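You operate a simulated robot arm through the tools that you are given. There is no shell and no other tool.

Carry out the task below with a simulated robot arm. There is one attempt and no reset: what you move stays moved.

TASK
Soap the yellow pad, then wipe the oil smear and the drip on the soap door.
Fine: soap it at the soap tin and put the pad back. What is to be rubbed or washed off counts as gone when no trace of it is left.

Only the result counts: the job must be done as asked and must still hold three seconds after the hand-in. Knocking over, shifting, dropping, spilling or breaking anything else fails it.

THE ROBOT
A 6-joint arm with a two-finger gripper, fixed in place. Base frame: the origin is on the floor under the middle of its stand, x ahead of it, y to its left, z up. Readings come in m, rad, newtons and seconds.
It reaches about 1.298 m from its shoulder. Its first joint turns from -2.601 to 2.601 rad. Payload 1.57 kg.
The TCP is the grasp point between the finger pads, 0.021 m short of the fingertips. In the tool frame z runs along the fingers and y along their closing line. The gripper opens to 0.07 m; its body begins 0.05 m behind the TCP.
Orientation is told as [roll, pitch, yaw] about the base's x, y, z axes, in that order, counted from this pose: with the fingers straight down and closing along the base's y, the tool's x points along the base's -x, its y along +y and its z along -z.

THE INTERFACE
- The arm moves only by the tool send_rows. Its argument "targets" is one flat list of numbers, 6 for each row, row after row: the shift along the base's x, y, z in units of 50 mm (1.0 is 50 mm), then the turn, a rotation vector about the base's x, y, z in units of 4 degrees (1.0 is 4 degrees). In form: [dx, dy, dz, ax, ay, az, dx, dy, dz, ax, ay, az, ...]. A call has 1 to 20 rows; each row shifts and turns the commanded pose from where the row before left it. "claw" is the finger opening in m, from 0 to 0.07, set as the call begins (left out, the last holds). A call with a number of a shift or a turn outside -1 to 1 is refused whole. A row lasts 0.2 s, in which the tool goes at most 0.05 m and 0.15 rad; a call with a longer step from one row to the next is refused whole, and so is a gripper value outside its range. Where a pose cannot be reached the arm comes as near as it can. A force on the tool above 50 N (or 10 N above the force at the start of the call, whichever is more), or a blocked arm, ends the call early, and 0.2 s more pass. The fingers move at their own pace (about 0.0648 m/s each) and stop on an object; they squeeze with about 27 N. The grip force told is the motor's: it shows also when the fingers shut on nothing. Time passes only in rows, and 0.2 s behind the last, so rows that do not move let the fingers close. It gives the time, the measured TCP pose, the force on the tool (base axes), the opening and the grip force at its end, in the units of the frame above (readings bear some noise), with the torque about the TCP (base axes, N m) and any sound that the robot's microphone picked up.
- Cameras (640 x 400 px; columns grow to the right, rows downward): "scene" is fixed at [0.2187, 0.6502, 1.6313]; the picture's right is [0.49, -0.87, 0.00], its down [-0.81, -0.46, -0.37] and it looks along [0.32, 0.18, -0.93] (base axes); focal length 355 px, centre (320, 200). "wrist" rides on the gripper at [0.079, 0.004, -0.081] in the tool frame; the picture's right is [-0.05, 1.00, 0.00], its down [-0.67, -0.04, -0.74] and it looks along [-0.74, -0.04, 0.67] (tool axes); focal length 256 px, centre (320, 200). There is no depth. A picture from a camera that has moved, and an enlarged one, comes with that camera's place and axes in the base frame and with its lens.
- grab_frame(camera): a new picture of that camera. It takes no simulated time.
- slide_trunk(by): slides the trunk up (or, below 0, down) by that many m; the arm rides with it, the base frame stays. It gives what a move gives, with no picture.
- close_up(camera, box): a new picture of the part [left, top, right, bottom] of that camera's present view, enlarged. It takes no simulated time.
- hand_in(): hands the job in; it is judged then, once.

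Places have to be worked out from the pictures, the camera data and where the tool is seen. Open the gripper and draw the arm clear of the work before you hand the job in, unless the task says otherwise.

The tools are called after "Request:" as a command line: name --argument value ..., lists and objects as JSON in quotes. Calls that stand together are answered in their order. send_rows: Moves the arm, as the interface text tells. Its arguments: {"type":"object","properties":{"targets":{"type":"array"},"claw":{"type":"number"}},"required":["targets"]} The other tools are called the same way: slide_trunk (by) moves the trunk up or down; grab_frame (camera) takes a picture; close_up (camera, box) takes an enlarged picture of a part of a camera's view; hand_in () hands the job in.

At the start:

```text
clock: 0.0
position: [0.4067, 0.523, 1.1509]
ee_rot: [-0.001, 0.0, 0.001]
contact_force: [0.2, 0.6, -1.0]
wrist_torque: [0.02, 0.02, -0.01]
opening: 0.0704
gripper_force: 0.0
trunk travel left (down, up): [-0.832, 0.138]
```

scene: 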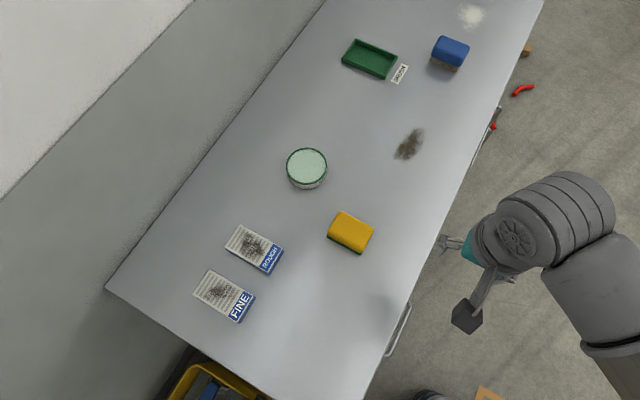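
wrist: 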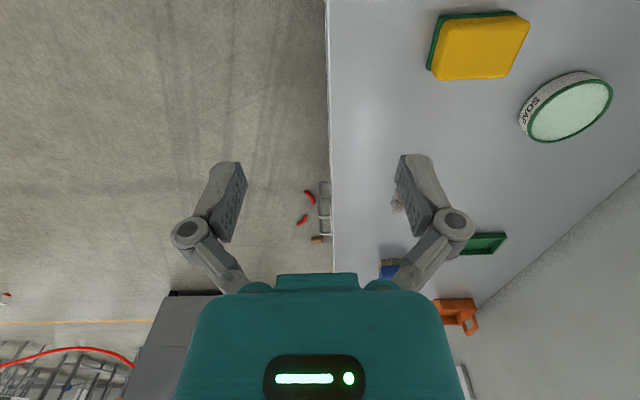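

I start by looking closely at the scene: the bench, the pad, the tin, the stains and whatever doors there are.

Request:
grab_frame --camera "scene"

Request:
close_up --camera "scene" --box '[180, 130, 420, 340]'

Request:
close_up --camera "scene" --box '[320, 0, 560, 200]'

Request:
close_up --camera "scene" --box '[150, 300, 510, 400]'

Request:
grab_frame --camera "wrist"

```text
taken
```

scene: 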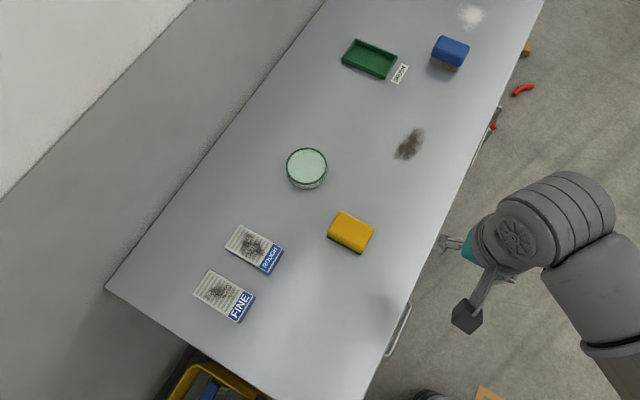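

```text
1.90 times, centred on (300, 235) of scene
camera zoom: at [0.2187, 0.6502, 1.6313], right [0.49, -0.87, 0.0], down [-0.81, -0.46, -0.37], along [0.32, 0.18, -0.93], focal length 675 px, centre (358, 133)
```

zoom: 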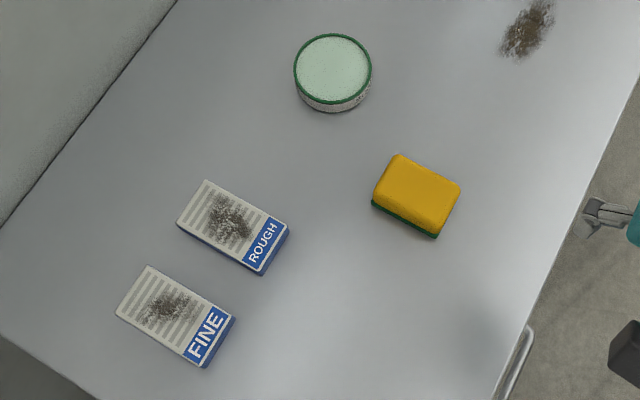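

```text
2.00 times, centred on (440, 100) of scene
camera zoom: at [0.2187, 0.6502, 1.6313], right [0.49, -0.87, 0.0], down [-0.81, -0.46, -0.37], along [0.32, 0.18, -0.93], focal length 709 px, centre (80, 400)
```

zoom: 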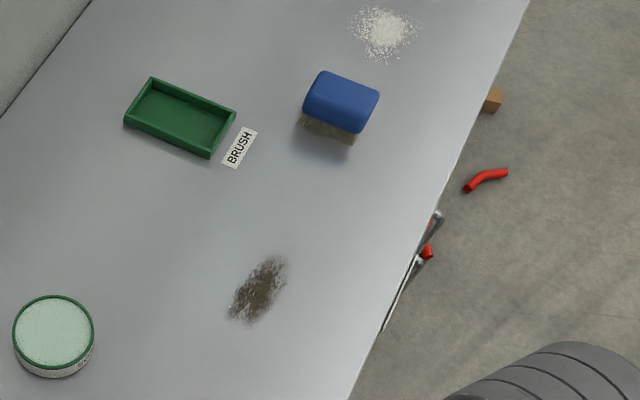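

```text
1.78 times, centred on (330, 350) of scene
camera zoom: at [0.2187, 0.6502, 1.6313], right [0.49, -0.87, 0.0], down [-0.81, -0.46, -0.37], along [0.32, 0.18, -0.93], focal length 630 px, centre (302, -67)
```

zoom: 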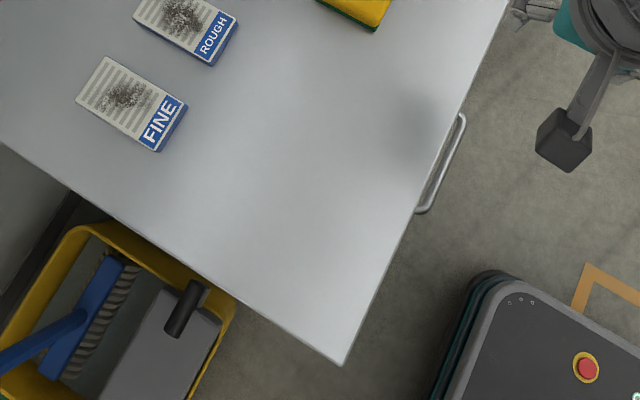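

```text
taken
camera wrist: at [0.3282, 0.5278, 1.2329], right [0.05, 1.0, 0.0], down [0.67, -0.04, 0.74], along [0.74, -0.04, -0.67], focal length 256 px, centre (320, 200)
```

wrist: 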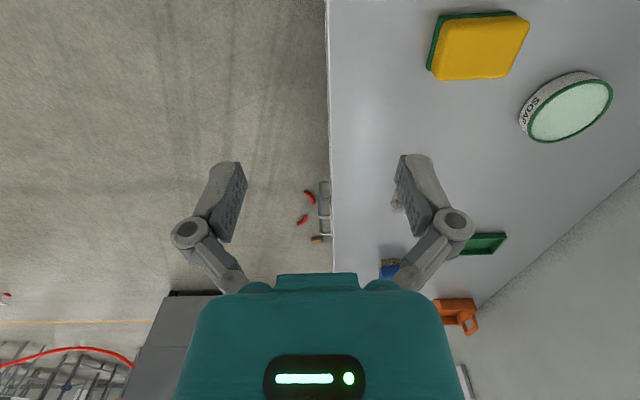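

The bench front edge runs along x at y≈0.535 with its top near z≈0.9. The pad (long side along y) sits near (0.43, 0.70), the soap tin near (0.51, 0.85), and the dark smear lies further on. I have not seen the doors yet, so I draw the arm back over the floor while yawing +90°, so that the wrist camera faces the bench front.

Request:
send_rows --targets '[0, -0.3, 0, 0, 0, 1, 0, -0.3, 0, 0, 0, 1, 0, -0.3, 0, 0, 0, 1, 0, -0.3, 0, 0, 0, 1, 0, -0.3, 0, 0, 0, 1, 0, -0.3, 0, 0, 0, 1, 0, -0.3, 0, 0, 0, 1, 0, -0.3, 0, 0, 0, 1, 0, -0.3, 0, 0, 0, 1, 0, -0.3, 0, 0, 0, 1, 0, -0.3, 0, 0, 0, 1, 0, -0.3, 0, 0, 0, 1, 0, -0.3, 0, 0, 0, 1, 0, -0.3, 0, 0, 0, 1, 0, -0.3, 0, 0, 0, 1, 0, -0.3, 0, 0, 0, 1]'

```text
clock: 3.4
position: [0.4303, 0.3047, 1.1502]
ee_rot: [-0.001, 0.003, 1.12]
contact_force: [0.2, -0.3, -0.8]
wrist_torque: [-0.02, 0.04, -0.03]
opening: 0.0698
gripper_force: 0.0
out of reach, approached as far as the arm can: row 14, 15, 16
trunk travel left (down, up): [-0.832, 0.138]
```

Some rows came out of reach near the column, so the arm is too close in at this height. I look from here and then go further out in x.

Request:
grab_frame --camera "wrist"

Request:
grab_frame --camera "scene"

```text
taken
camera wrist: at [0.3937, 0.2357, 1.233], right [-0.88, 0.48, 0.0], down [0.32, 0.58, 0.74], along [0.36, 0.65, -0.67], focal length 256 px, centre (320, 200)
```

wrist: 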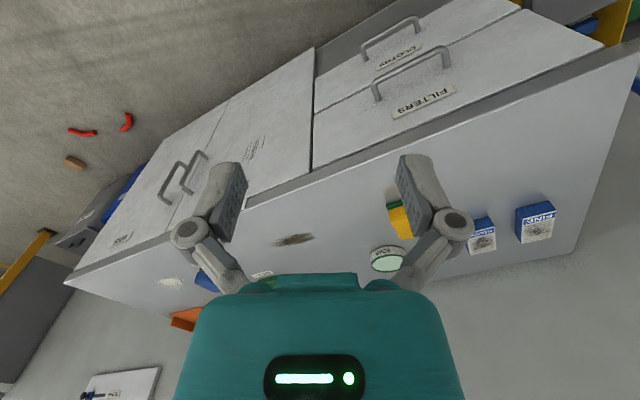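

```text
taken
```

scene: 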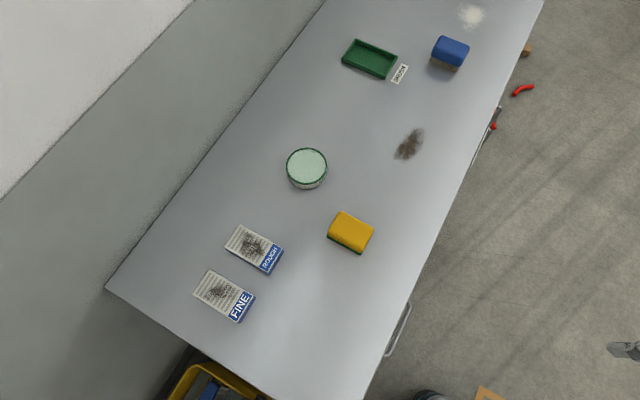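

The cabinet shows two drawers (CLOTHS, FILTERS) and two doors with labels and marks. I zoom in on the doors.

Request:
close_up --camera "wrist" --box '[190, 90, 350, 190]'

Request:
close_up --camera "wrist" --box '[60, 130, 220, 290]'

Request:
close_up --camera "wrist" --box '[310, 10, 490, 140]'

```text
4.00 times, centred on (270, 140) of wrist
camera zoom: at [0.3937, 0.2357, 1.233], right [-0.88, 0.48, 0.0], down [0.32, 0.58, 0.74], along [0.36, 0.65, -0.67], focal length 1024 px, centre (520, 440)
```

zoom: 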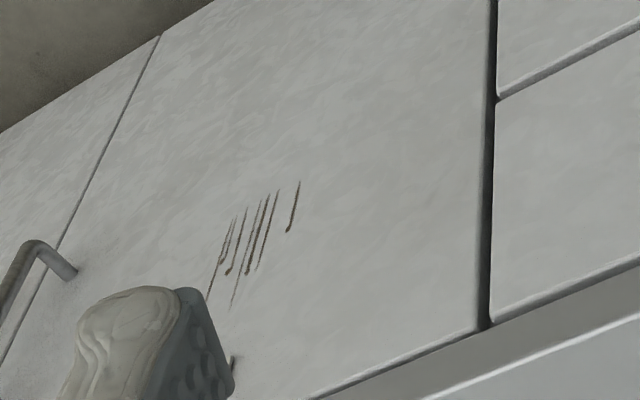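

```text
2.50 times, centred on (140, 210) of wrist
camera zoom: at [0.3937, 0.2357, 1.233], right [-0.88, 0.48, 0.0], down [0.32, 0.58, 0.74], along [0.36, 0.65, -0.67], focal length 640 px, centre (770, 175)
```

zoom: 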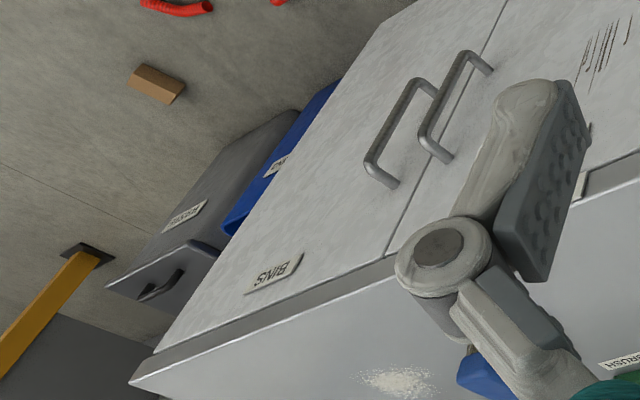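

```text
3.08 times, centred on (400, 75) of wrist
camera zoom: at [0.3937, 0.2357, 1.233], right [-0.88, 0.48, 0.0], down [0.32, 0.58, 0.74], along [0.36, 0.65, -0.67], focal length 788 px, centre (74, 585)
```

zoom: 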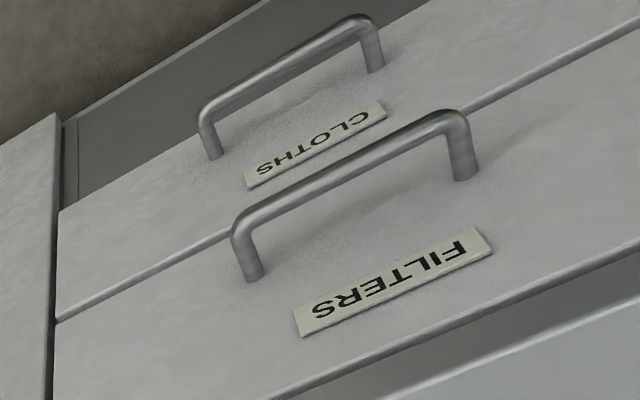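

The far door reads BINS; the near door carries the dark drip streaks and its label is hidden behind the finger. I finish the yaw while moving out in x to see that door squarely.

Request:
send_rows --targets '[0.6, -0.2, 0, 0, 0, 1, 0.6, -0.2, 0, 0, 0, 1, 0.6, -0.2, 0, 0, 0, 1, 0.6, -0.2, 0, 0, 0, 1, 0.6, -0.2, 0, 0, 0, 1, 0.6, -0.2, 0, 0, 0, 1, 0.6, -0.2, 0, 0, 0, 0.5]'

Request:
grab_frame --camera "wrist"

```text
clock: 5.0
position: [0.6439, 0.2349, 1.1508]
ee_rot: [-0.001, -0.002, 1.572]
contact_force: [0.6, -0.4, -0.1]
wrist_torque: [0.01, 0.04, 0.02]
opening: 0.07
gripper_force: 0.1
trunk travel left (down, up): [-0.832, 0.138]
```

```text
taken
camera wrist: at [0.6396, 0.1555, 1.2326], right [-1.0, 0.05, 0.0], down [0.04, 0.67, 0.74], along [0.04, 0.74, -0.67], focal length 256 px, centre (320, 200)
```

wrist: 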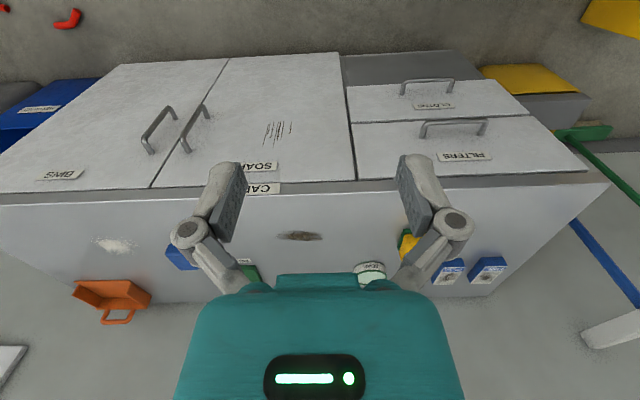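

The near door's label looks like SOAP, with another label on the bench edge above. I zoom in on both and on the drip.

Request:
close_up --camera "wrist" --box '[190, 90, 350, 200]'

Request:
close_up --camera "wrist" --box '[20, 50, 240, 190]'

Request:
close_up --camera "wrist" --box '[230, 210, 430, 300]'

```text
3.64 times, centred on (270, 145) of wrist
camera zoom: at [0.6396, 0.1555, 1.2326], right [-1.0, 0.05, 0.0], down [0.04, 0.67, 0.74], along [0.04, 0.74, -0.67], focal length 931 px, centre (502, 400)
```

zoom: 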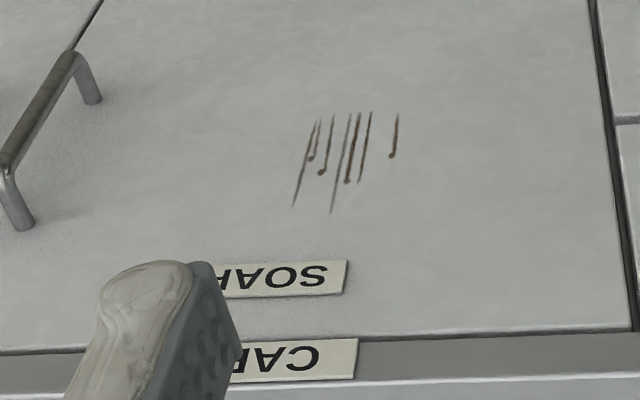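

```text
2.86 times, centred on (130, 120) of wrist
camera zoom: at [0.6396, 0.1555, 1.2326], right [-1.0, 0.05, 0.0], down [0.04, 0.67, 0.74], along [0.04, 0.74, -0.67], focal length 731 px, centre (863, 429)
```

zoom: 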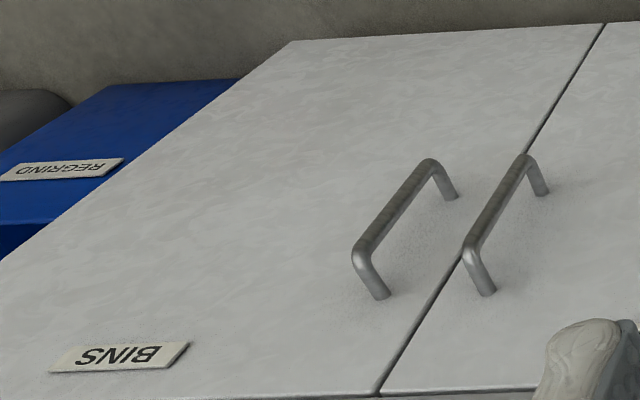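

```text
3.20 times, centred on (330, 255) of wrist
camera zoom: at [0.6396, 0.1555, 1.2326], right [-1.0, 0.05, 0.0], down [0.04, 0.67, 0.74], along [0.04, 0.74, -0.67], focal length 819 px, centre (288, 24)
```

zoom: 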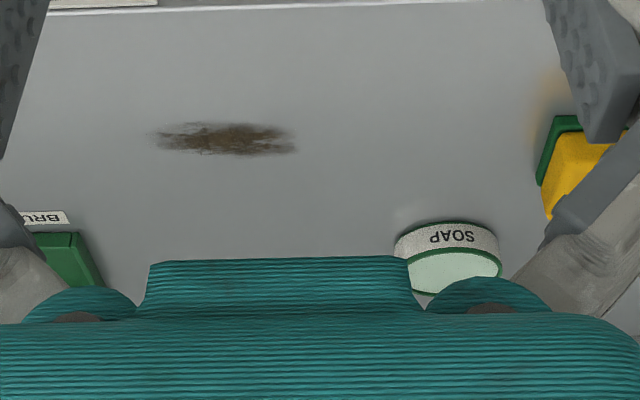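

The drip is on the SOAP door (x≈0.74–0.81, z≈0.57–0.70 on the front face), and the oil smear is on the bench top near (0.71, 0.67). Cross-checking the views gives a bench top of z≈0.875 and the pad at about (0.44, 0.70), with its 0.06 m side along x. I move above the pad at height and look straight at it.

Request:
send_rows --targets '[-0.34, 0.772, -0.083, 0, 0, 0, -0.34, 0.772, -0.083, 0, 0, 0, -0.34, 0.772, -0.083, 0, 0, 0, -0.34, 0.772, -0.083, 0, 0, 0, -0.34, 0.772, -0.083, 0, 0, 0, -0.34, 0.772, -0.083, 0, 0, 0, -0.34, 0.772, -0.083, 0, 0, 0, -0.34, 0.772, -0.083, 0, 0, 0, -0.34, 0.772, -0.083, 0, 0, 0, -0.34, 0.772, -0.083, 0, 0, 0, -0.34, 0.772, -0.083, 0, 0, 0, -0.34, 0.772, -0.083, 0, 0, 0]' --claw 0.07

Request:
grab_frame --camera "wrist"

Request:
grab_frame --camera "scene"

```text
clock: 7.6
position: [0.4361, 0.6967, 1.1502]
ee_rot: [0.0, 0.001, 1.57]
contact_force: [0.0, 0.5, 0.5]
wrist_torque: [0.0, 0.0, 0.0]
opening: 0.0698
gripper_force: 0.1
out of reach, approached as far as the arm can: row 1, 2, 3, 4, 5, 6, 7, 8, 9, 10, 11, 12
trunk travel left (down, up): [-0.832, 0.138]
```

```text
taken
camera wrist: at [0.4329, 0.6172, 1.2327], right [-1.0, 0.05, 0.0], down [0.04, 0.67, 0.74], along [0.04, 0.74, -0.67], focal length 256 px, centre (320, 200)
```

wrist: 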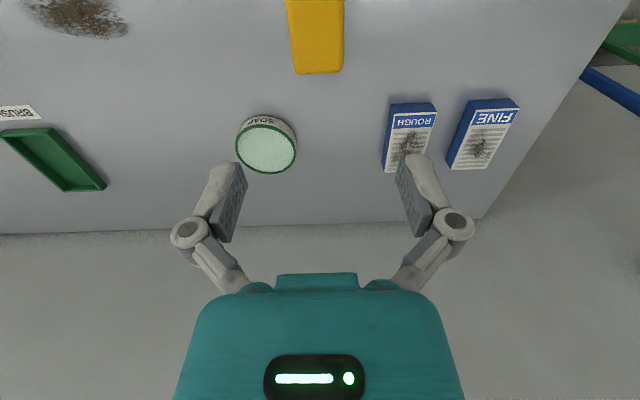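

```text
taken
```

scene: 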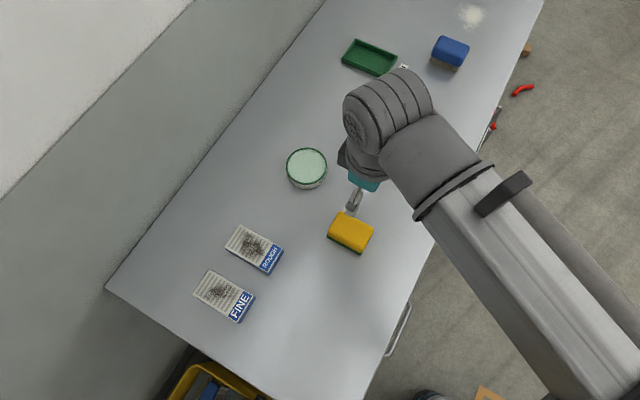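

The arm would not go below z≈1.15 here, so the trunk itself must come down. The pad is now at x≈0.412–0.472 with its far end at y≈0.74, which agrees with the scene view. I slide the trunk down by 0.1 and check.

Request:
slide_trunk --by -0.1

Request:
grab_frame --camera "wrist"

Request:
grab_frame --camera "scene"

```text
clock: 8.9
position: [0.4368, 0.6954, 1.0517]
ee_rot: [0.0, -0.001, 1.57]
contact_force: [0.4, -1.0, 0.3]
wrist_torque: [-0.01, -0.02, 0.0]
opening: 0.0701
gripper_force: 0.1
trunk travel left (down, up): [-0.732, 0.238]
```

```text
taken
camera wrist: at [0.433, 0.6162, 1.133], right [-1.0, 0.05, 0.0], down [0.04, 0.67, 0.74], along [0.04, 0.74, -0.67], focal length 256 px, centre (320, 200)
```

wrist: 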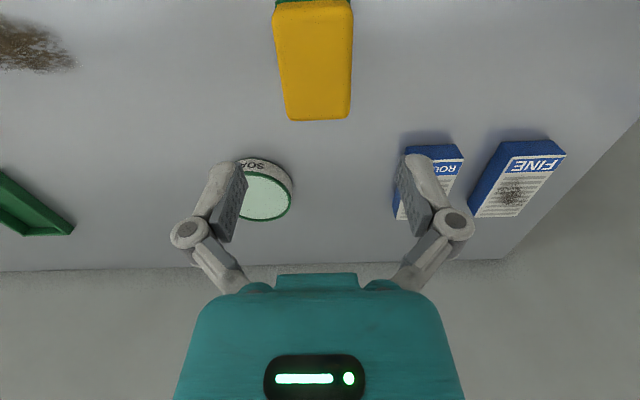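

```text
taken
```

scene: 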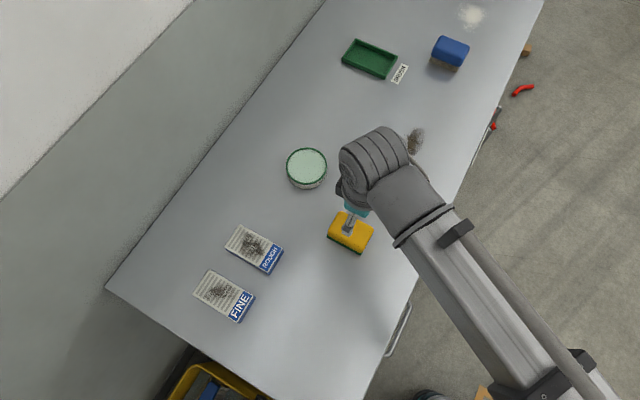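

The trunk carried the arm down cleanly. My best estimate of the pad centre is (0.4405, 0.700), about 0.060 wide in x. I correct the small xy offset and go down 4 cm to see whether the arm itself can descend now.

Request:
send_rows --targets '[0.075, 0.09, -0.2, 0, 0, 0, 0, 0, -0.2, 0, 0, 0, 0, 0, -0.2, 0, 0, 0, 0, 0, -0.2, 0, 0, 0]'

Request:
grab_frame --camera "wrist"

```text
clock: 9.9
position: [0.4393, 0.7005, 1.0512]
ee_rot: [-0.001, 0.0, 1.572]
contact_force: [0.1, 0.6, -0.4]
wrist_torque: [0.0, -0.02, -0.02]
opening: 0.0702
gripper_force: 0.0
out of reach, approached as far as the arm can: row 1, 2, 3, 4
trunk travel left (down, up): [-0.732, 0.238]
```

```text
taken
camera wrist: at [0.4366, 0.6209, 1.1329], right [-1.0, 0.05, 0.0], down [0.04, 0.67, 0.74], along [0.04, 0.74, -0.67], focal length 256 px, centre (320, 200)
```

wrist: 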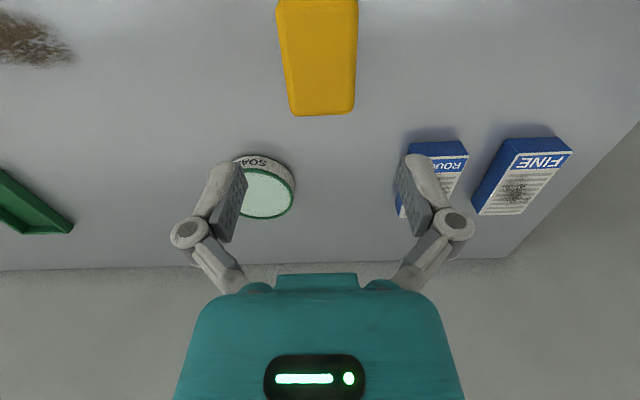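

Downward arm motion is blocked at this height relative to the trunk (joint limit), so I need headroom: raise the arm and lower the trunk. I first raise the tool 0.10 m to see that upward motion works.

Request:
send_rows --targets '[0, 0, 0.5, 0, 0, 0, 0, 0, 0.5, 0, 0, 0, 0, 0, 0.5, 0, 0, 0, 0, 0, 0.5, 0, 0, 0]'

Request:
grab_frame --camera "scene"

```text
clock: 10.9
position: [0.4385, 0.7002, 1.051]
ee_rot: [-0.001, 0.003, 1.571]
contact_force: [-0.1, -0.5, -0.1]
wrist_torque: [0.01, 0.01, 0.0]
opening: 0.0702
gripper_force: 0.1
out of reach, approached as far as the arm can: row 1, 2, 3, 4
trunk travel left (down, up): [-0.732, 0.238]
```

```text
taken
```

scene: 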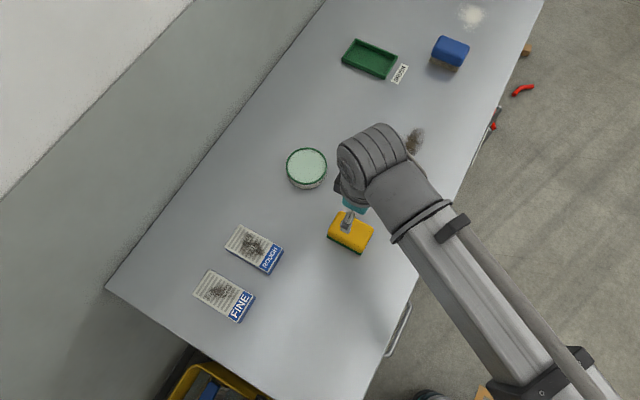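

Vertical motion of the tool comes only from the trunk (the arm works in a horizontal plane). So I use the trunk for height: I nudge x by +2 mm, then lower 0.09 m so the tips end just above the pad, and look.

Request:
send_rows --targets '[0.04, 0, 0, 0, 0, 0]'

Request:
slide_trunk --by -0.09

Request:
grab_frame --camera "wrist"

Request:
grab_frame --camera "scene"

```text
clock: 11.3
position: [0.4413, 0.7006, 1.0509]
ee_rot: [0.0, 0.001, 1.57]
contact_force: [0.7, -0.2, -0.5]
wrist_torque: [0.0, 0.0, 0.02]
opening: 0.07
gripper_force: 0.1
trunk travel left (down, up): [-0.732, 0.238]
```

```text
clock: 12.6
position: [0.4419, 0.7012, 0.961]
ee_rot: [0.001, 0.0, 1.571]
contact_force: [-0.3, -0.2, -0.1]
wrist_torque: [0.0, -0.02, -0.04]
opening: 0.0699
gripper_force: 0.1
trunk travel left (down, up): [-0.642, 0.328]
```

```text
taken
camera wrist: at [0.4386, 0.6211, 1.043], right [-1.0, 0.05, 0.0], down [0.04, 0.67, 0.74], along [0.04, 0.74, -0.67], focal length 256 px, centre (320, 200)
```

wrist: 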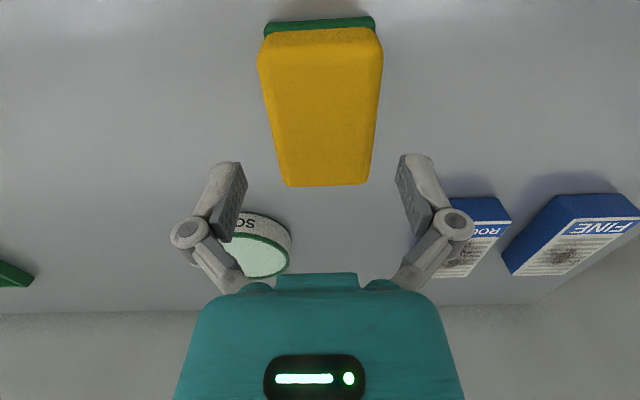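

```text
taken
```

scene: 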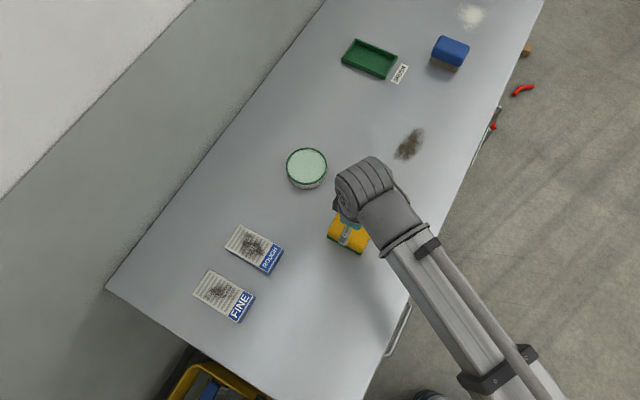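

The pad is centred within about 2 mm of the fingers. I shift x by −1.5 mm and y by −3 mm, then lower the trunk in steps, watching the force and the picture.

Request:
send_rows --targets '[-0.03, -0.06, 0, 0, 0, 0]'

Request:
slide_trunk --by -0.035

Request:
grab_frame --camera "wrist"

Request:
close_up --camera "scene" --box '[280, 180, 420, 280]'

```text
clock: 13.0
position: [0.44, 0.6973, 0.9617]
ee_rot: [0.001, -0.001, 1.571]
contact_force: [0.6, 0.2, 0.0]
wrist_torque: [-0.02, -0.01, -0.01]
opening: 0.0698
gripper_force: 0.0
trunk travel left (down, up): [-0.642, 0.328]
```

```text
clock: 13.8
position: [0.4396, 0.697, 0.9257]
ee_rot: [0.0, 0.0, 1.573]
contact_force: [-0.1, -0.5, 0.4]
wrist_torque: [0.03, 0.0, -0.01]
opening: 0.0702
gripper_force: 0.3
trunk travel left (down, up): [-0.607, 0.363]
```

```text
taken
camera wrist: at [0.4373, 0.618, 1.0079], right [-1.0, 0.05, 0.0], down [0.04, 0.67, 0.75], along [0.04, 0.74, -0.67], focal length 256 px, centre (320, 200)
```

wrist: 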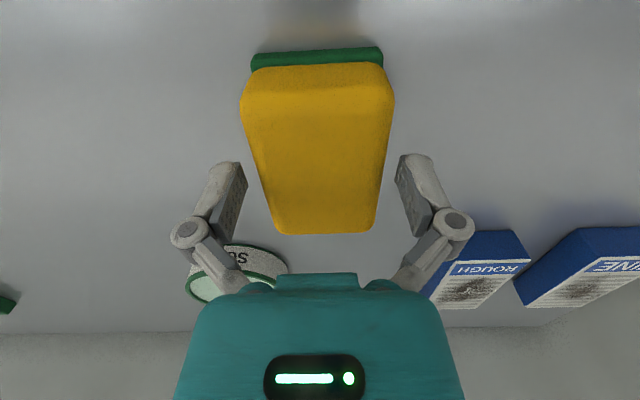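

```text
4.00 times, centred on (350, 230) of scene
camera zoom: at [0.2187, 0.6502, 1.6313], right [0.49, -0.87, 0.0], down [-0.81, -0.46, -0.37], along [0.32, 0.18, -0.93], focal length 1418 px, centre (200, 80)
```

zoom: 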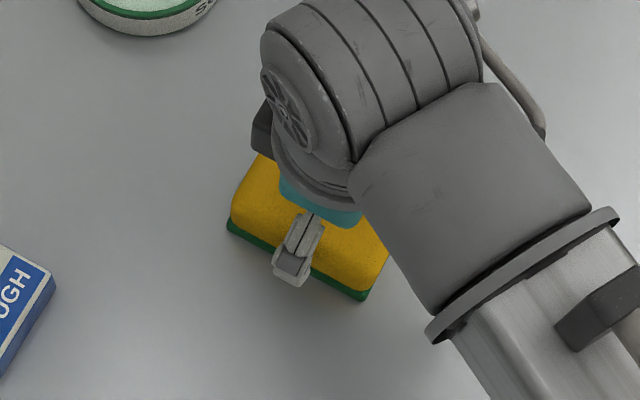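

The fingers straddle the pad evenly. I lower another 15 mm and then 5 mm, watching for bench contact.

Request:
slide_trunk --by -0.015

Request:
slide_trunk --by -0.005

Request:
grab_frame --camera "wrist"

Request:
close_up --camera "scene" --box '[280, 180, 420, 280]'

```text
clock: 14.4
position: [0.441, 0.6972, 0.9111]
ee_rot: [0.0, 0.001, 1.571]
contact_force: [0.4, 0.7, -0.8]
wrist_torque: [-0.01, 0.0, 0.0]
opening: 0.07
gripper_force: 0.1
trunk travel left (down, up): [-0.592, 0.378]
```

```text
clock: 14.9
position: [0.441, 0.6965, 0.9064]
ee_rot: [-0.001, 0.0, 1.57]
contact_force: [-0.3, -0.4, 0.2]
wrist_torque: [0.01, -0.04, 0.03]
opening: 0.07
gripper_force: 0.0
trunk travel left (down, up): [-0.587, 0.383]
```

```text
taken
camera wrist: at [0.4373, 0.618, 0.9879], right [-1.0, 0.05, 0.0], down [0.04, 0.67, 0.74], along [0.04, 0.74, -0.67], focal length 256 px, centre (320, 200)
```

wrist: 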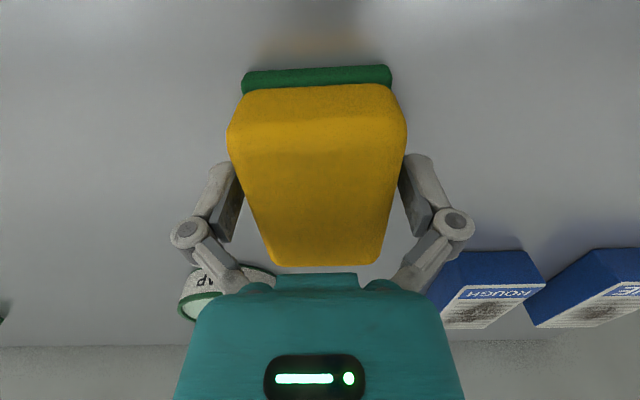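

```text
4.00 times, centred on (350, 230) of scene
camera zoom: at [0.2187, 0.6502, 1.6313], right [0.49, -0.87, 0.0], down [-0.81, -0.46, -0.37], along [0.32, 0.18, -0.93], focal length 1418 px, centre (200, 80)
```

zoom: 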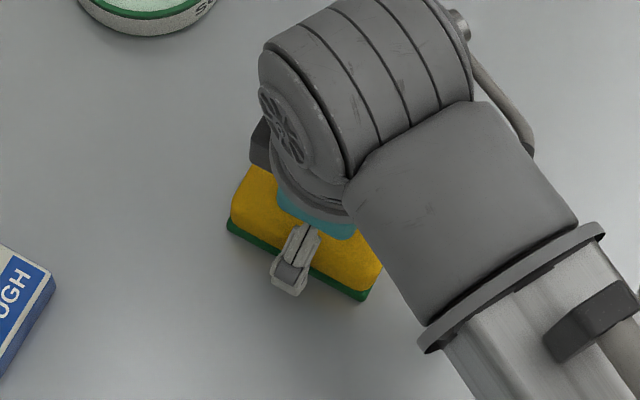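

No contact yet; the tips sit roughly 1 cm above the bench and the TCP is inside the pad's height. I close the fingers on the pad here.

Request:
send_rows --targets '[0, 0, 0, 0, 0, 0, 0, 0, 0, 0, 0, 0, 0, 0, 0, 0, 0, 0, 0, 0, 0, 0, 0, 0]' --claw 0.0

Request:
grab_frame --camera "wrist"

```text
clock: 15.9
position: [0.4409, 0.6964, 0.9062]
ee_rot: [0.001, 0.001, 1.569]
contact_force: [-0.9, 1.4, 5.4]
wrist_torque: [0.02, 0.09, -0.01]
opening: 0.0567
gripper_force: 26.5
trunk travel left (down, up): [-0.587, 0.383]
```

```text
taken
camera wrist: at [0.4371, 0.6179, 0.9882], right [-1.0, 0.05, 0.0], down [0.04, 0.67, 0.75], along [0.04, 0.74, -0.67], focal length 256 px, centre (320, 200)
```

wrist: 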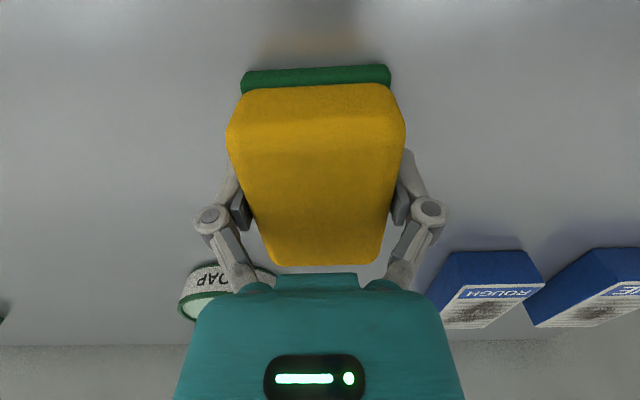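

The pad is gripped (opening 0.0567, 26.5 N) at TCP (0.441, 0.697, 0.906), which I record as its home pose. I lift 0.10 m with the trunk and check it comes along.

Request:
slide_trunk --by 0.1

Request:
grab_frame --camera "wrist"

Request:
grab_frame --camera "scene"

Request:
close_up --camera "scene" --box '[260, 120, 400, 220]'

```text
clock: 17.3
position: [0.4411, 0.6974, 1.0059]
ee_rot: [-0.001, -0.001, 1.573]
contact_force: [0.4, -0.6, -0.6]
wrist_torque: [-0.02, 0.01, 0.01]
opening: 0.0571
gripper_force: 27.3
trunk travel left (down, up): [-0.687, 0.283]
```

```text
taken
camera wrist: at [0.4374, 0.6182, 1.0878], right [-1.0, 0.05, 0.0], down [0.04, 0.67, 0.74], along [0.04, 0.74, -0.67], focal length 256 px, centre (320, 200)
```

wrist: 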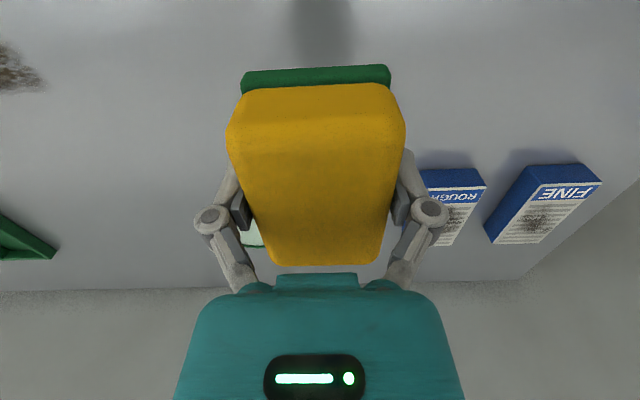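

```text
taken
```

scene: 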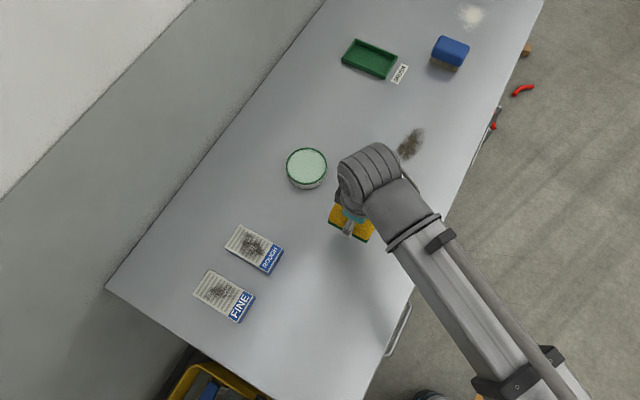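

```text
4.00 times, centred on (330, 170) of scene
camera zoom: at [0.2187, 0.6502, 1.6313], right [0.49, -0.87, 0.0], down [-0.81, -0.46, -0.37], along [0.32, 0.18, -0.93], focal length 1418 px, centre (280, 320)
```

zoom: 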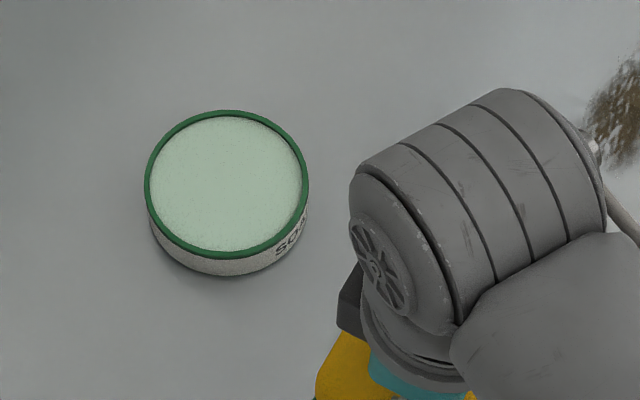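

The pad came up with the gripper. Both camera views agree on the tin: centre ≈(0.530, 0.860), rim radius ≈0.047, top ≈0.90. I move over it at height.

Request:
send_rows --targets '[0.2225, 0.4075, 0, 0, 0, 0, 0.2225, 0.4075, 0, 0, 0, 0, 0.2225, 0.4075, 0, 0, 0, 0, 0.2225, 0.4075, 0, 0, 0, 0, 0.2225, 0.4075, 0, 0, 0, 0, 0.2225, 0.4075, 0, 0, 0, 0, 0.2225, 0.4075, 0, 0, 0, 0, 0.2225, 0.4075, 0, 0, 0, 0]'

Request:
slide_trunk --by -0.06

Request:
grab_frame --camera "wrist"

Request:
grab_frame --camera "scene"

```text
clock: 19.1
position: [0.5301, 0.859, 1.0072]
ee_rot: [0.0, 0.0, 1.57]
contact_force: [-0.5, -0.2, -1.0]
wrist_torque: [0.01, -0.01, 0.0]
opening: 0.0566
gripper_force: 27.2
trunk travel left (down, up): [-0.687, 0.283]
```

```text
clock: 20.1
position: [0.5286, 0.8591, 0.9454]
ee_rot: [0.0, 0.0, 1.571]
contact_force: [-0.2, -0.2, 0.5]
wrist_torque: [-0.01, -0.01, 0.01]
opening: 0.0568
gripper_force: 26.9
trunk travel left (down, up): [-0.627, 0.343]
```

```text
taken
camera wrist: at [0.5263, 0.7797, 1.0279], right [-1.0, 0.05, 0.0], down [0.04, 0.67, 0.74], along [0.04, 0.74, -0.67], focal length 256 px, centre (320, 200)
```

wrist: 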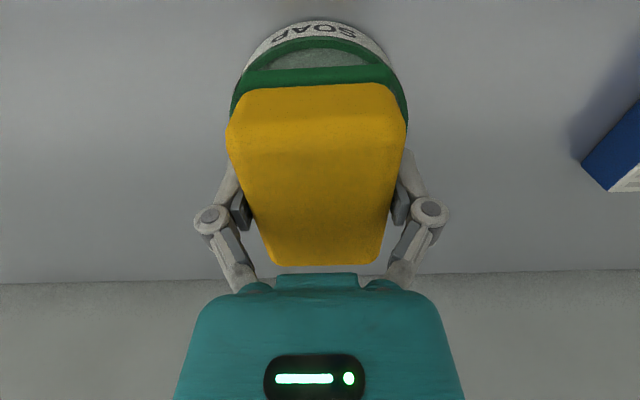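

```text
taken
```

scene: 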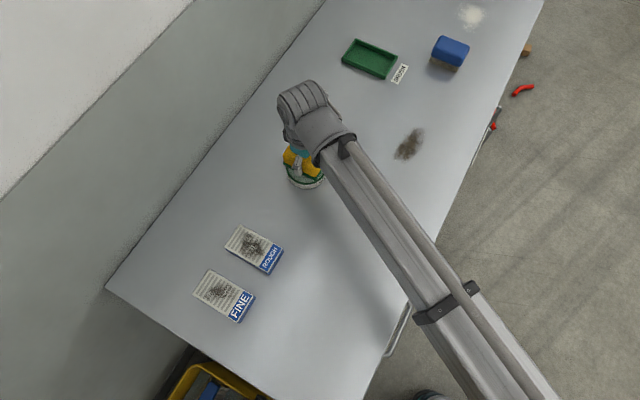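

The tin sits centred below the pad, with the pad bottom at about 0.914. I lower 10 mm and then in small steps until contact shows.

Request:
slide_trunk --by -0.01

Request:
slide_trunk --by -0.003

Request:
slide_trunk --by -0.002

```text
clock: 20.6
position: [0.5289, 0.8587, 0.9359]
ee_rot: [-0.001, 0.0, 1.57]
contact_force: [-0.6, -0.8, -0.6]
wrist_torque: [0.0, -0.01, 0.01]
opening: 0.0568
gripper_force: 27.2
trunk travel left (down, up): [-0.617, 0.353]
```

```text
clock: 21.2
position: [0.5298, 0.86, 0.935]
ee_rot: [-0.003, -0.002, 1.572]
contact_force: [4.8, 7.0, 20.0]
wrist_torque: [0.02, 0.06, -0.04]
opening: 0.0573
gripper_force: 27.8
trunk travel left (down, up): [-0.614, 0.356]
```

```text
clock: 21.7
position: [0.53, 0.8558, 0.9332]
ee_rot: [-0.002, 0.0, 1.572]
contact_force: [5.8, 8.4, 28.4]
wrist_torque: [0.11, -0.26, 0.0]
opening: 0.0575
gripper_force: 27.4
trunk travel left (down, up): [-0.612, 0.358]
```

Contact came at TCP z≈0.935 and the press is now 28 N with some sideways force. I check the pictures before doing anything more.

Request:
grab_frame --camera "wrist"

Request:
close_up --camera "scene" --box '[250, 100, 390, 200]'

```text
taken
camera wrist: at [0.5257, 0.7786, 1.0148], right [-1.0, 0.05, 0.0], down [0.03, 0.66, 0.75], along [0.04, 0.75, -0.67], focal length 256 px, centre (320, 200)
```

wrist: 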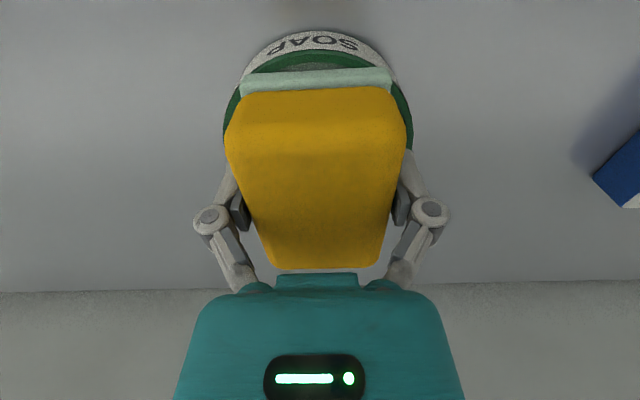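

```text
4.00 times, centred on (320, 150) of scene
camera zoom: at [0.2187, 0.6502, 1.6313], right [0.49, -0.87, 0.0], down [-0.81, -0.46, -0.37], along [0.32, 0.18, -0.93], focal length 1418 px, centre (320, 400)
```

zoom: 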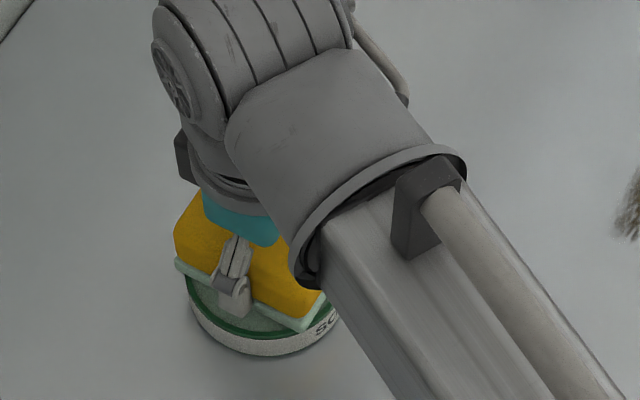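

The pad's bottom layer has turned pale mint, so it is soaped. I lift straight up and check the tin stayed put.

Request:
slide_trunk --by 0.07

Request:
grab_frame --camera "wrist"

Request:
close_up --camera "scene" --box '[250, 100, 390, 200]'

```text
clock: 22.8
position: [0.5295, 0.8596, 1.001]
ee_rot: [-0.001, 0.002, 1.57]
contact_force: [0.1, 0.4, 0.3]
wrist_torque: [0.0, -0.01, 0.0]
opening: 0.0567
gripper_force: 27.4
trunk travel left (down, up): [-0.682, 0.288]
```

```text
taken
camera wrist: at [0.5264, 0.7799, 1.0827], right [-1.0, 0.05, 0.0], down [0.04, 0.67, 0.74], along [0.04, 0.74, -0.67], focal length 256 px, centre (320, 200)
```

wrist: 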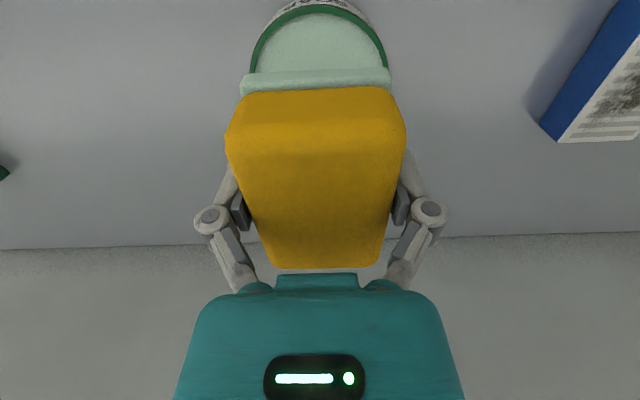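

```text
4.00 times, centred on (320, 150) of scene
camera zoom: at [0.2187, 0.6502, 1.6313], right [0.49, -0.87, 0.0], down [-0.81, -0.46, -0.37], along [0.32, 0.18, -0.93], focal length 1418 px, centre (320, 400)
```

zoom: 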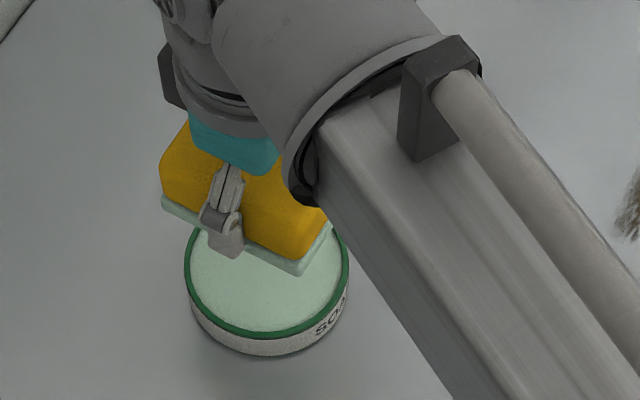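

The tin has not moved (rim at the same pixels) and the pad is soaped. The smear spans about x 0.655–0.775, y 0.65–0.705, so I carry the pad to (0.64, 0.678) at height.

Request:
send_rows --targets '[0.276, -0.4525, 0, 0, 0, 0, 0.276, -0.4525, 0, 0, 0, 0, 0.276, -0.4525, 0, 0, 0, 0, 0.276, -0.4525, 0, 0, 0, 0, 0.276, -0.4525, 0, 0, 0, 0, 0.276, -0.4525, 0, 0, 0, 0, 0.276, -0.4525, 0, 0, 0, 0, 0.276, -0.4525, 0, 0, 0, 0]'

Request:
slide_trunk --by -0.085

Request:
grab_frame --camera "wrist"

Request:
grab_frame --camera "scene"

```text
clock: 24.6
position: [0.6385, 0.6775, 1.0013]
ee_rot: [0.0, 0.002, 1.571]
contact_force: [0.5, -0.7, -0.6]
wrist_torque: [-0.03, -0.01, 0.01]
opening: 0.057
gripper_force: 27.1
trunk travel left (down, up): [-0.682, 0.288]
```

```text
clock: 25.8
position: [0.6386, 0.6776, 0.9163]
ee_rot: [-0.002, 0.001, 1.57]
contact_force: [0.0, 0.2, -0.3]
wrist_torque: [0.03, 0.02, 0.05]
opening: 0.057
gripper_force: 27.1
trunk travel left (down, up): [-0.597, 0.373]
```

```text
taken
camera wrist: at [0.6356, 0.5985, 0.9979], right [-1.0, 0.05, 0.0], down [0.04, 0.67, 0.74], along [0.04, 0.74, -0.67], focal length 256 px, centre (320, 200)
```

wrist: 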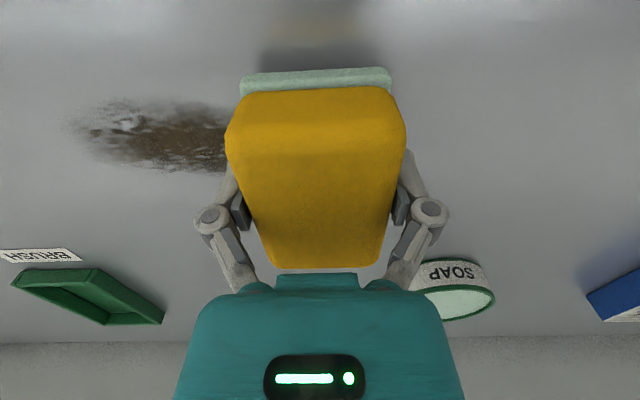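

```text
taken
```

scene: 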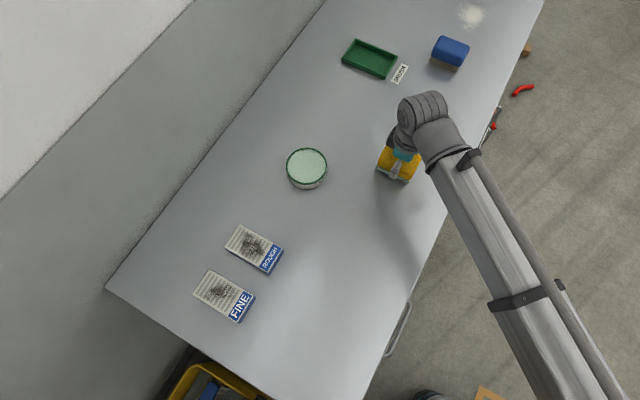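

The smear lies to the +x side, within the pad's y-span. I lower to contact in small steps.

Request:
slide_trunk --by -0.009

Request:
slide_trunk --by -0.002

```text
clock: 26.4
position: [0.6398, 0.6784, 0.9066]
ee_rot: [0.001, -0.001, 1.571]
contact_force: [-0.1, -0.7, 0.0]
wrist_torque: [0.02, 0.01, 0.01]
opening: 0.0569
gripper_force: 27.0
trunk travel left (down, up): [-0.588, 0.382]
```

```text
clock: 26.9
position: [0.6389, 0.6772, 0.9054]
ee_rot: [0.0, 0.0, 1.571]
contact_force: [-0.6, -0.1, 1.7]
wrist_torque: [0.0, -0.05, 0.02]
opening: 0.0567
gripper_force: 27.0
trunk travel left (down, up): [-0.586, 0.384]
```

First light contact at TCP z≈0.905. I lower 1 mm more to get a modest press.

Request:
slide_trunk --by -0.001

```text
clock: 27.4
position: [0.639, 0.676, 0.9051]
ee_rot: [-0.001, -0.002, 1.57]
contact_force: [3.2, 3.0, 13.4]
wrist_torque: [0.06, -0.11, -0.05]
opening: 0.057
gripper_force: 27.4
trunk travel left (down, up): [-0.585, 0.385]
```

The press is about 13 N. I stroke along +x across the smear at 1 cm per row.

Request:
send_rows --targets '[0.2, 0, 0, 0, 0, 0, 0.2, 0, 0, 0, 0, 0, 0.2, 0, 0, 0, 0, 0, 0.2, 0, 0, 0, 0, 0, 0.2, 0, 0, 0, 0, 0, 0.2, 0, 0, 0, 0, 0, 0.2, 0, 0, 0, 0, 0, 0.2, 0, 0, 0, 0, 0, 0.2, 0, 0, 0, 0, 0, 0.2, 0, 0, 0, 0, 0, 0.2, 0, 0, 0, 0, 0, 0.2, 0, 0, 0, 0, 0, 0.2, 0, 0, 0, 0, 0, 0.2, 0, 0, 0, 0, 0, 0.2, 0, 0, 0, 0, 0]'

Request:
grab_frame --camera "wrist"

Request:
grab_frame --camera "scene"

```text
clock: 30.6
position: [0.7878, 0.6769, 0.9048]
ee_rot: [-0.001, 0.002, 1.569]
contact_force: [-5.5, 0.1, 5.7]
wrist_torque: [0.0, 0.11, 0.03]
opening: 0.0569
gripper_force: 26.7
trunk travel left (down, up): [-0.585, 0.385]
```

```text
taken
camera wrist: at [0.7848, 0.5984, 0.9867], right [-1.0, 0.05, 0.0], down [0.03, 0.67, 0.75], along [0.04, 0.74, -0.67], focal length 256 px, centre (320, 200)
```

wrist: 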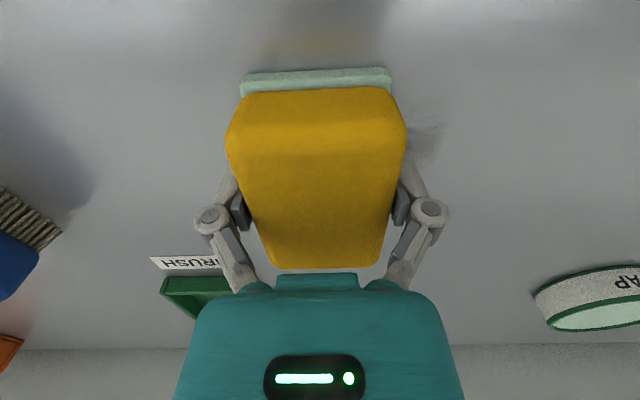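

```text
taken
```

scene: 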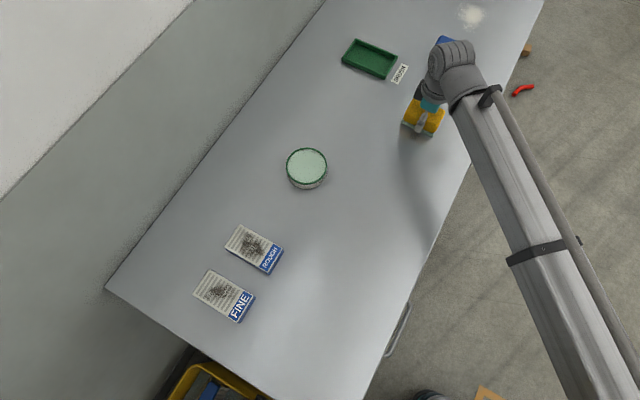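

Almost all of the smear went in one pass, with a faint shade left beside the pad. I stroke back along −x.

Request:
send_rows --targets '[-0.2, 0, 0, 0, 0, 0, -0.2, 0, 0, 0, 0, 0, -0.2, 0, 0, 0, 0, 0, -0.2, 0, 0, 0, 0, 0, -0.2, 0, 0, 0, 0, 0, -0.2, 0, 0, 0, 0, 0, -0.2, 0, 0, 0, 0, 0, -0.2, 0, 0, 0, 0, 0, -0.2, 0, 0, 0, 0, 0, -0.2, 0, 0, 0, 0, 0, -0.2, 0, 0, 0, 0, 0, -0.2, 0, 0, 0, 0, 0, -0.2, 0, 0, 0, 0, 0, -0.2, 0, 0, 0, 0, 0, -0.2, 0, 0, 0, 0, 0]'

Request:
grab_frame --camera "wrist"

Request:
close_up --camera "scene" --box '[350, 100, 470, 180]'

```text
clock: 33.8
position: [0.6392, 0.6779, 0.904]
ee_rot: [0.0, -0.001, 1.57]
contact_force: [5.8, 0.0, 10.4]
wrist_torque: [-0.02, -0.19, 0.0]
opening: 0.0568
gripper_force: 27.3
trunk travel left (down, up): [-0.585, 0.385]
```

```text
taken
camera wrist: at [0.6357, 0.5984, 0.9864], right [-1.0, 0.05, 0.0], down [0.04, 0.67, 0.75], along [0.04, 0.74, -0.67], focal length 256 px, centre (320, 200)
```

wrist: 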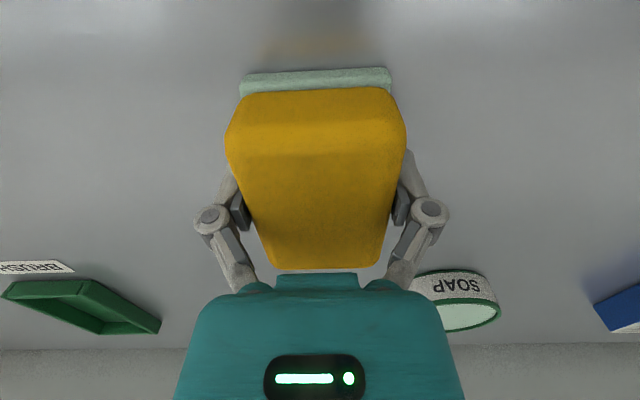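

```text
5.00 times, centred on (410, 140) of scene
camera zoom: at [0.2187, 0.6502, 1.6313], right [0.49, -0.87, 0.0], down [-0.81, -0.46, -0.37], along [0.32, 0.18, -0.93], focal length 1773 px, centre (-130, 500)
```

zoom: 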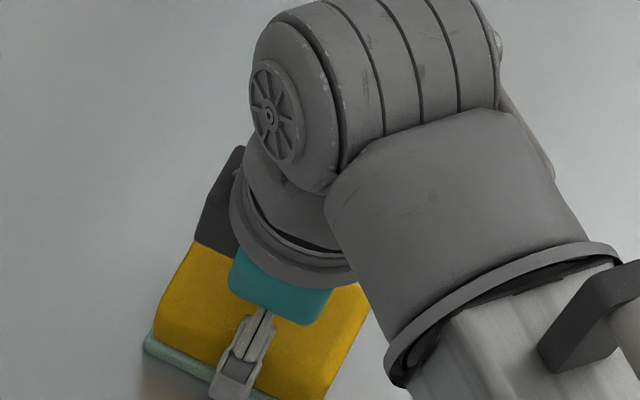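

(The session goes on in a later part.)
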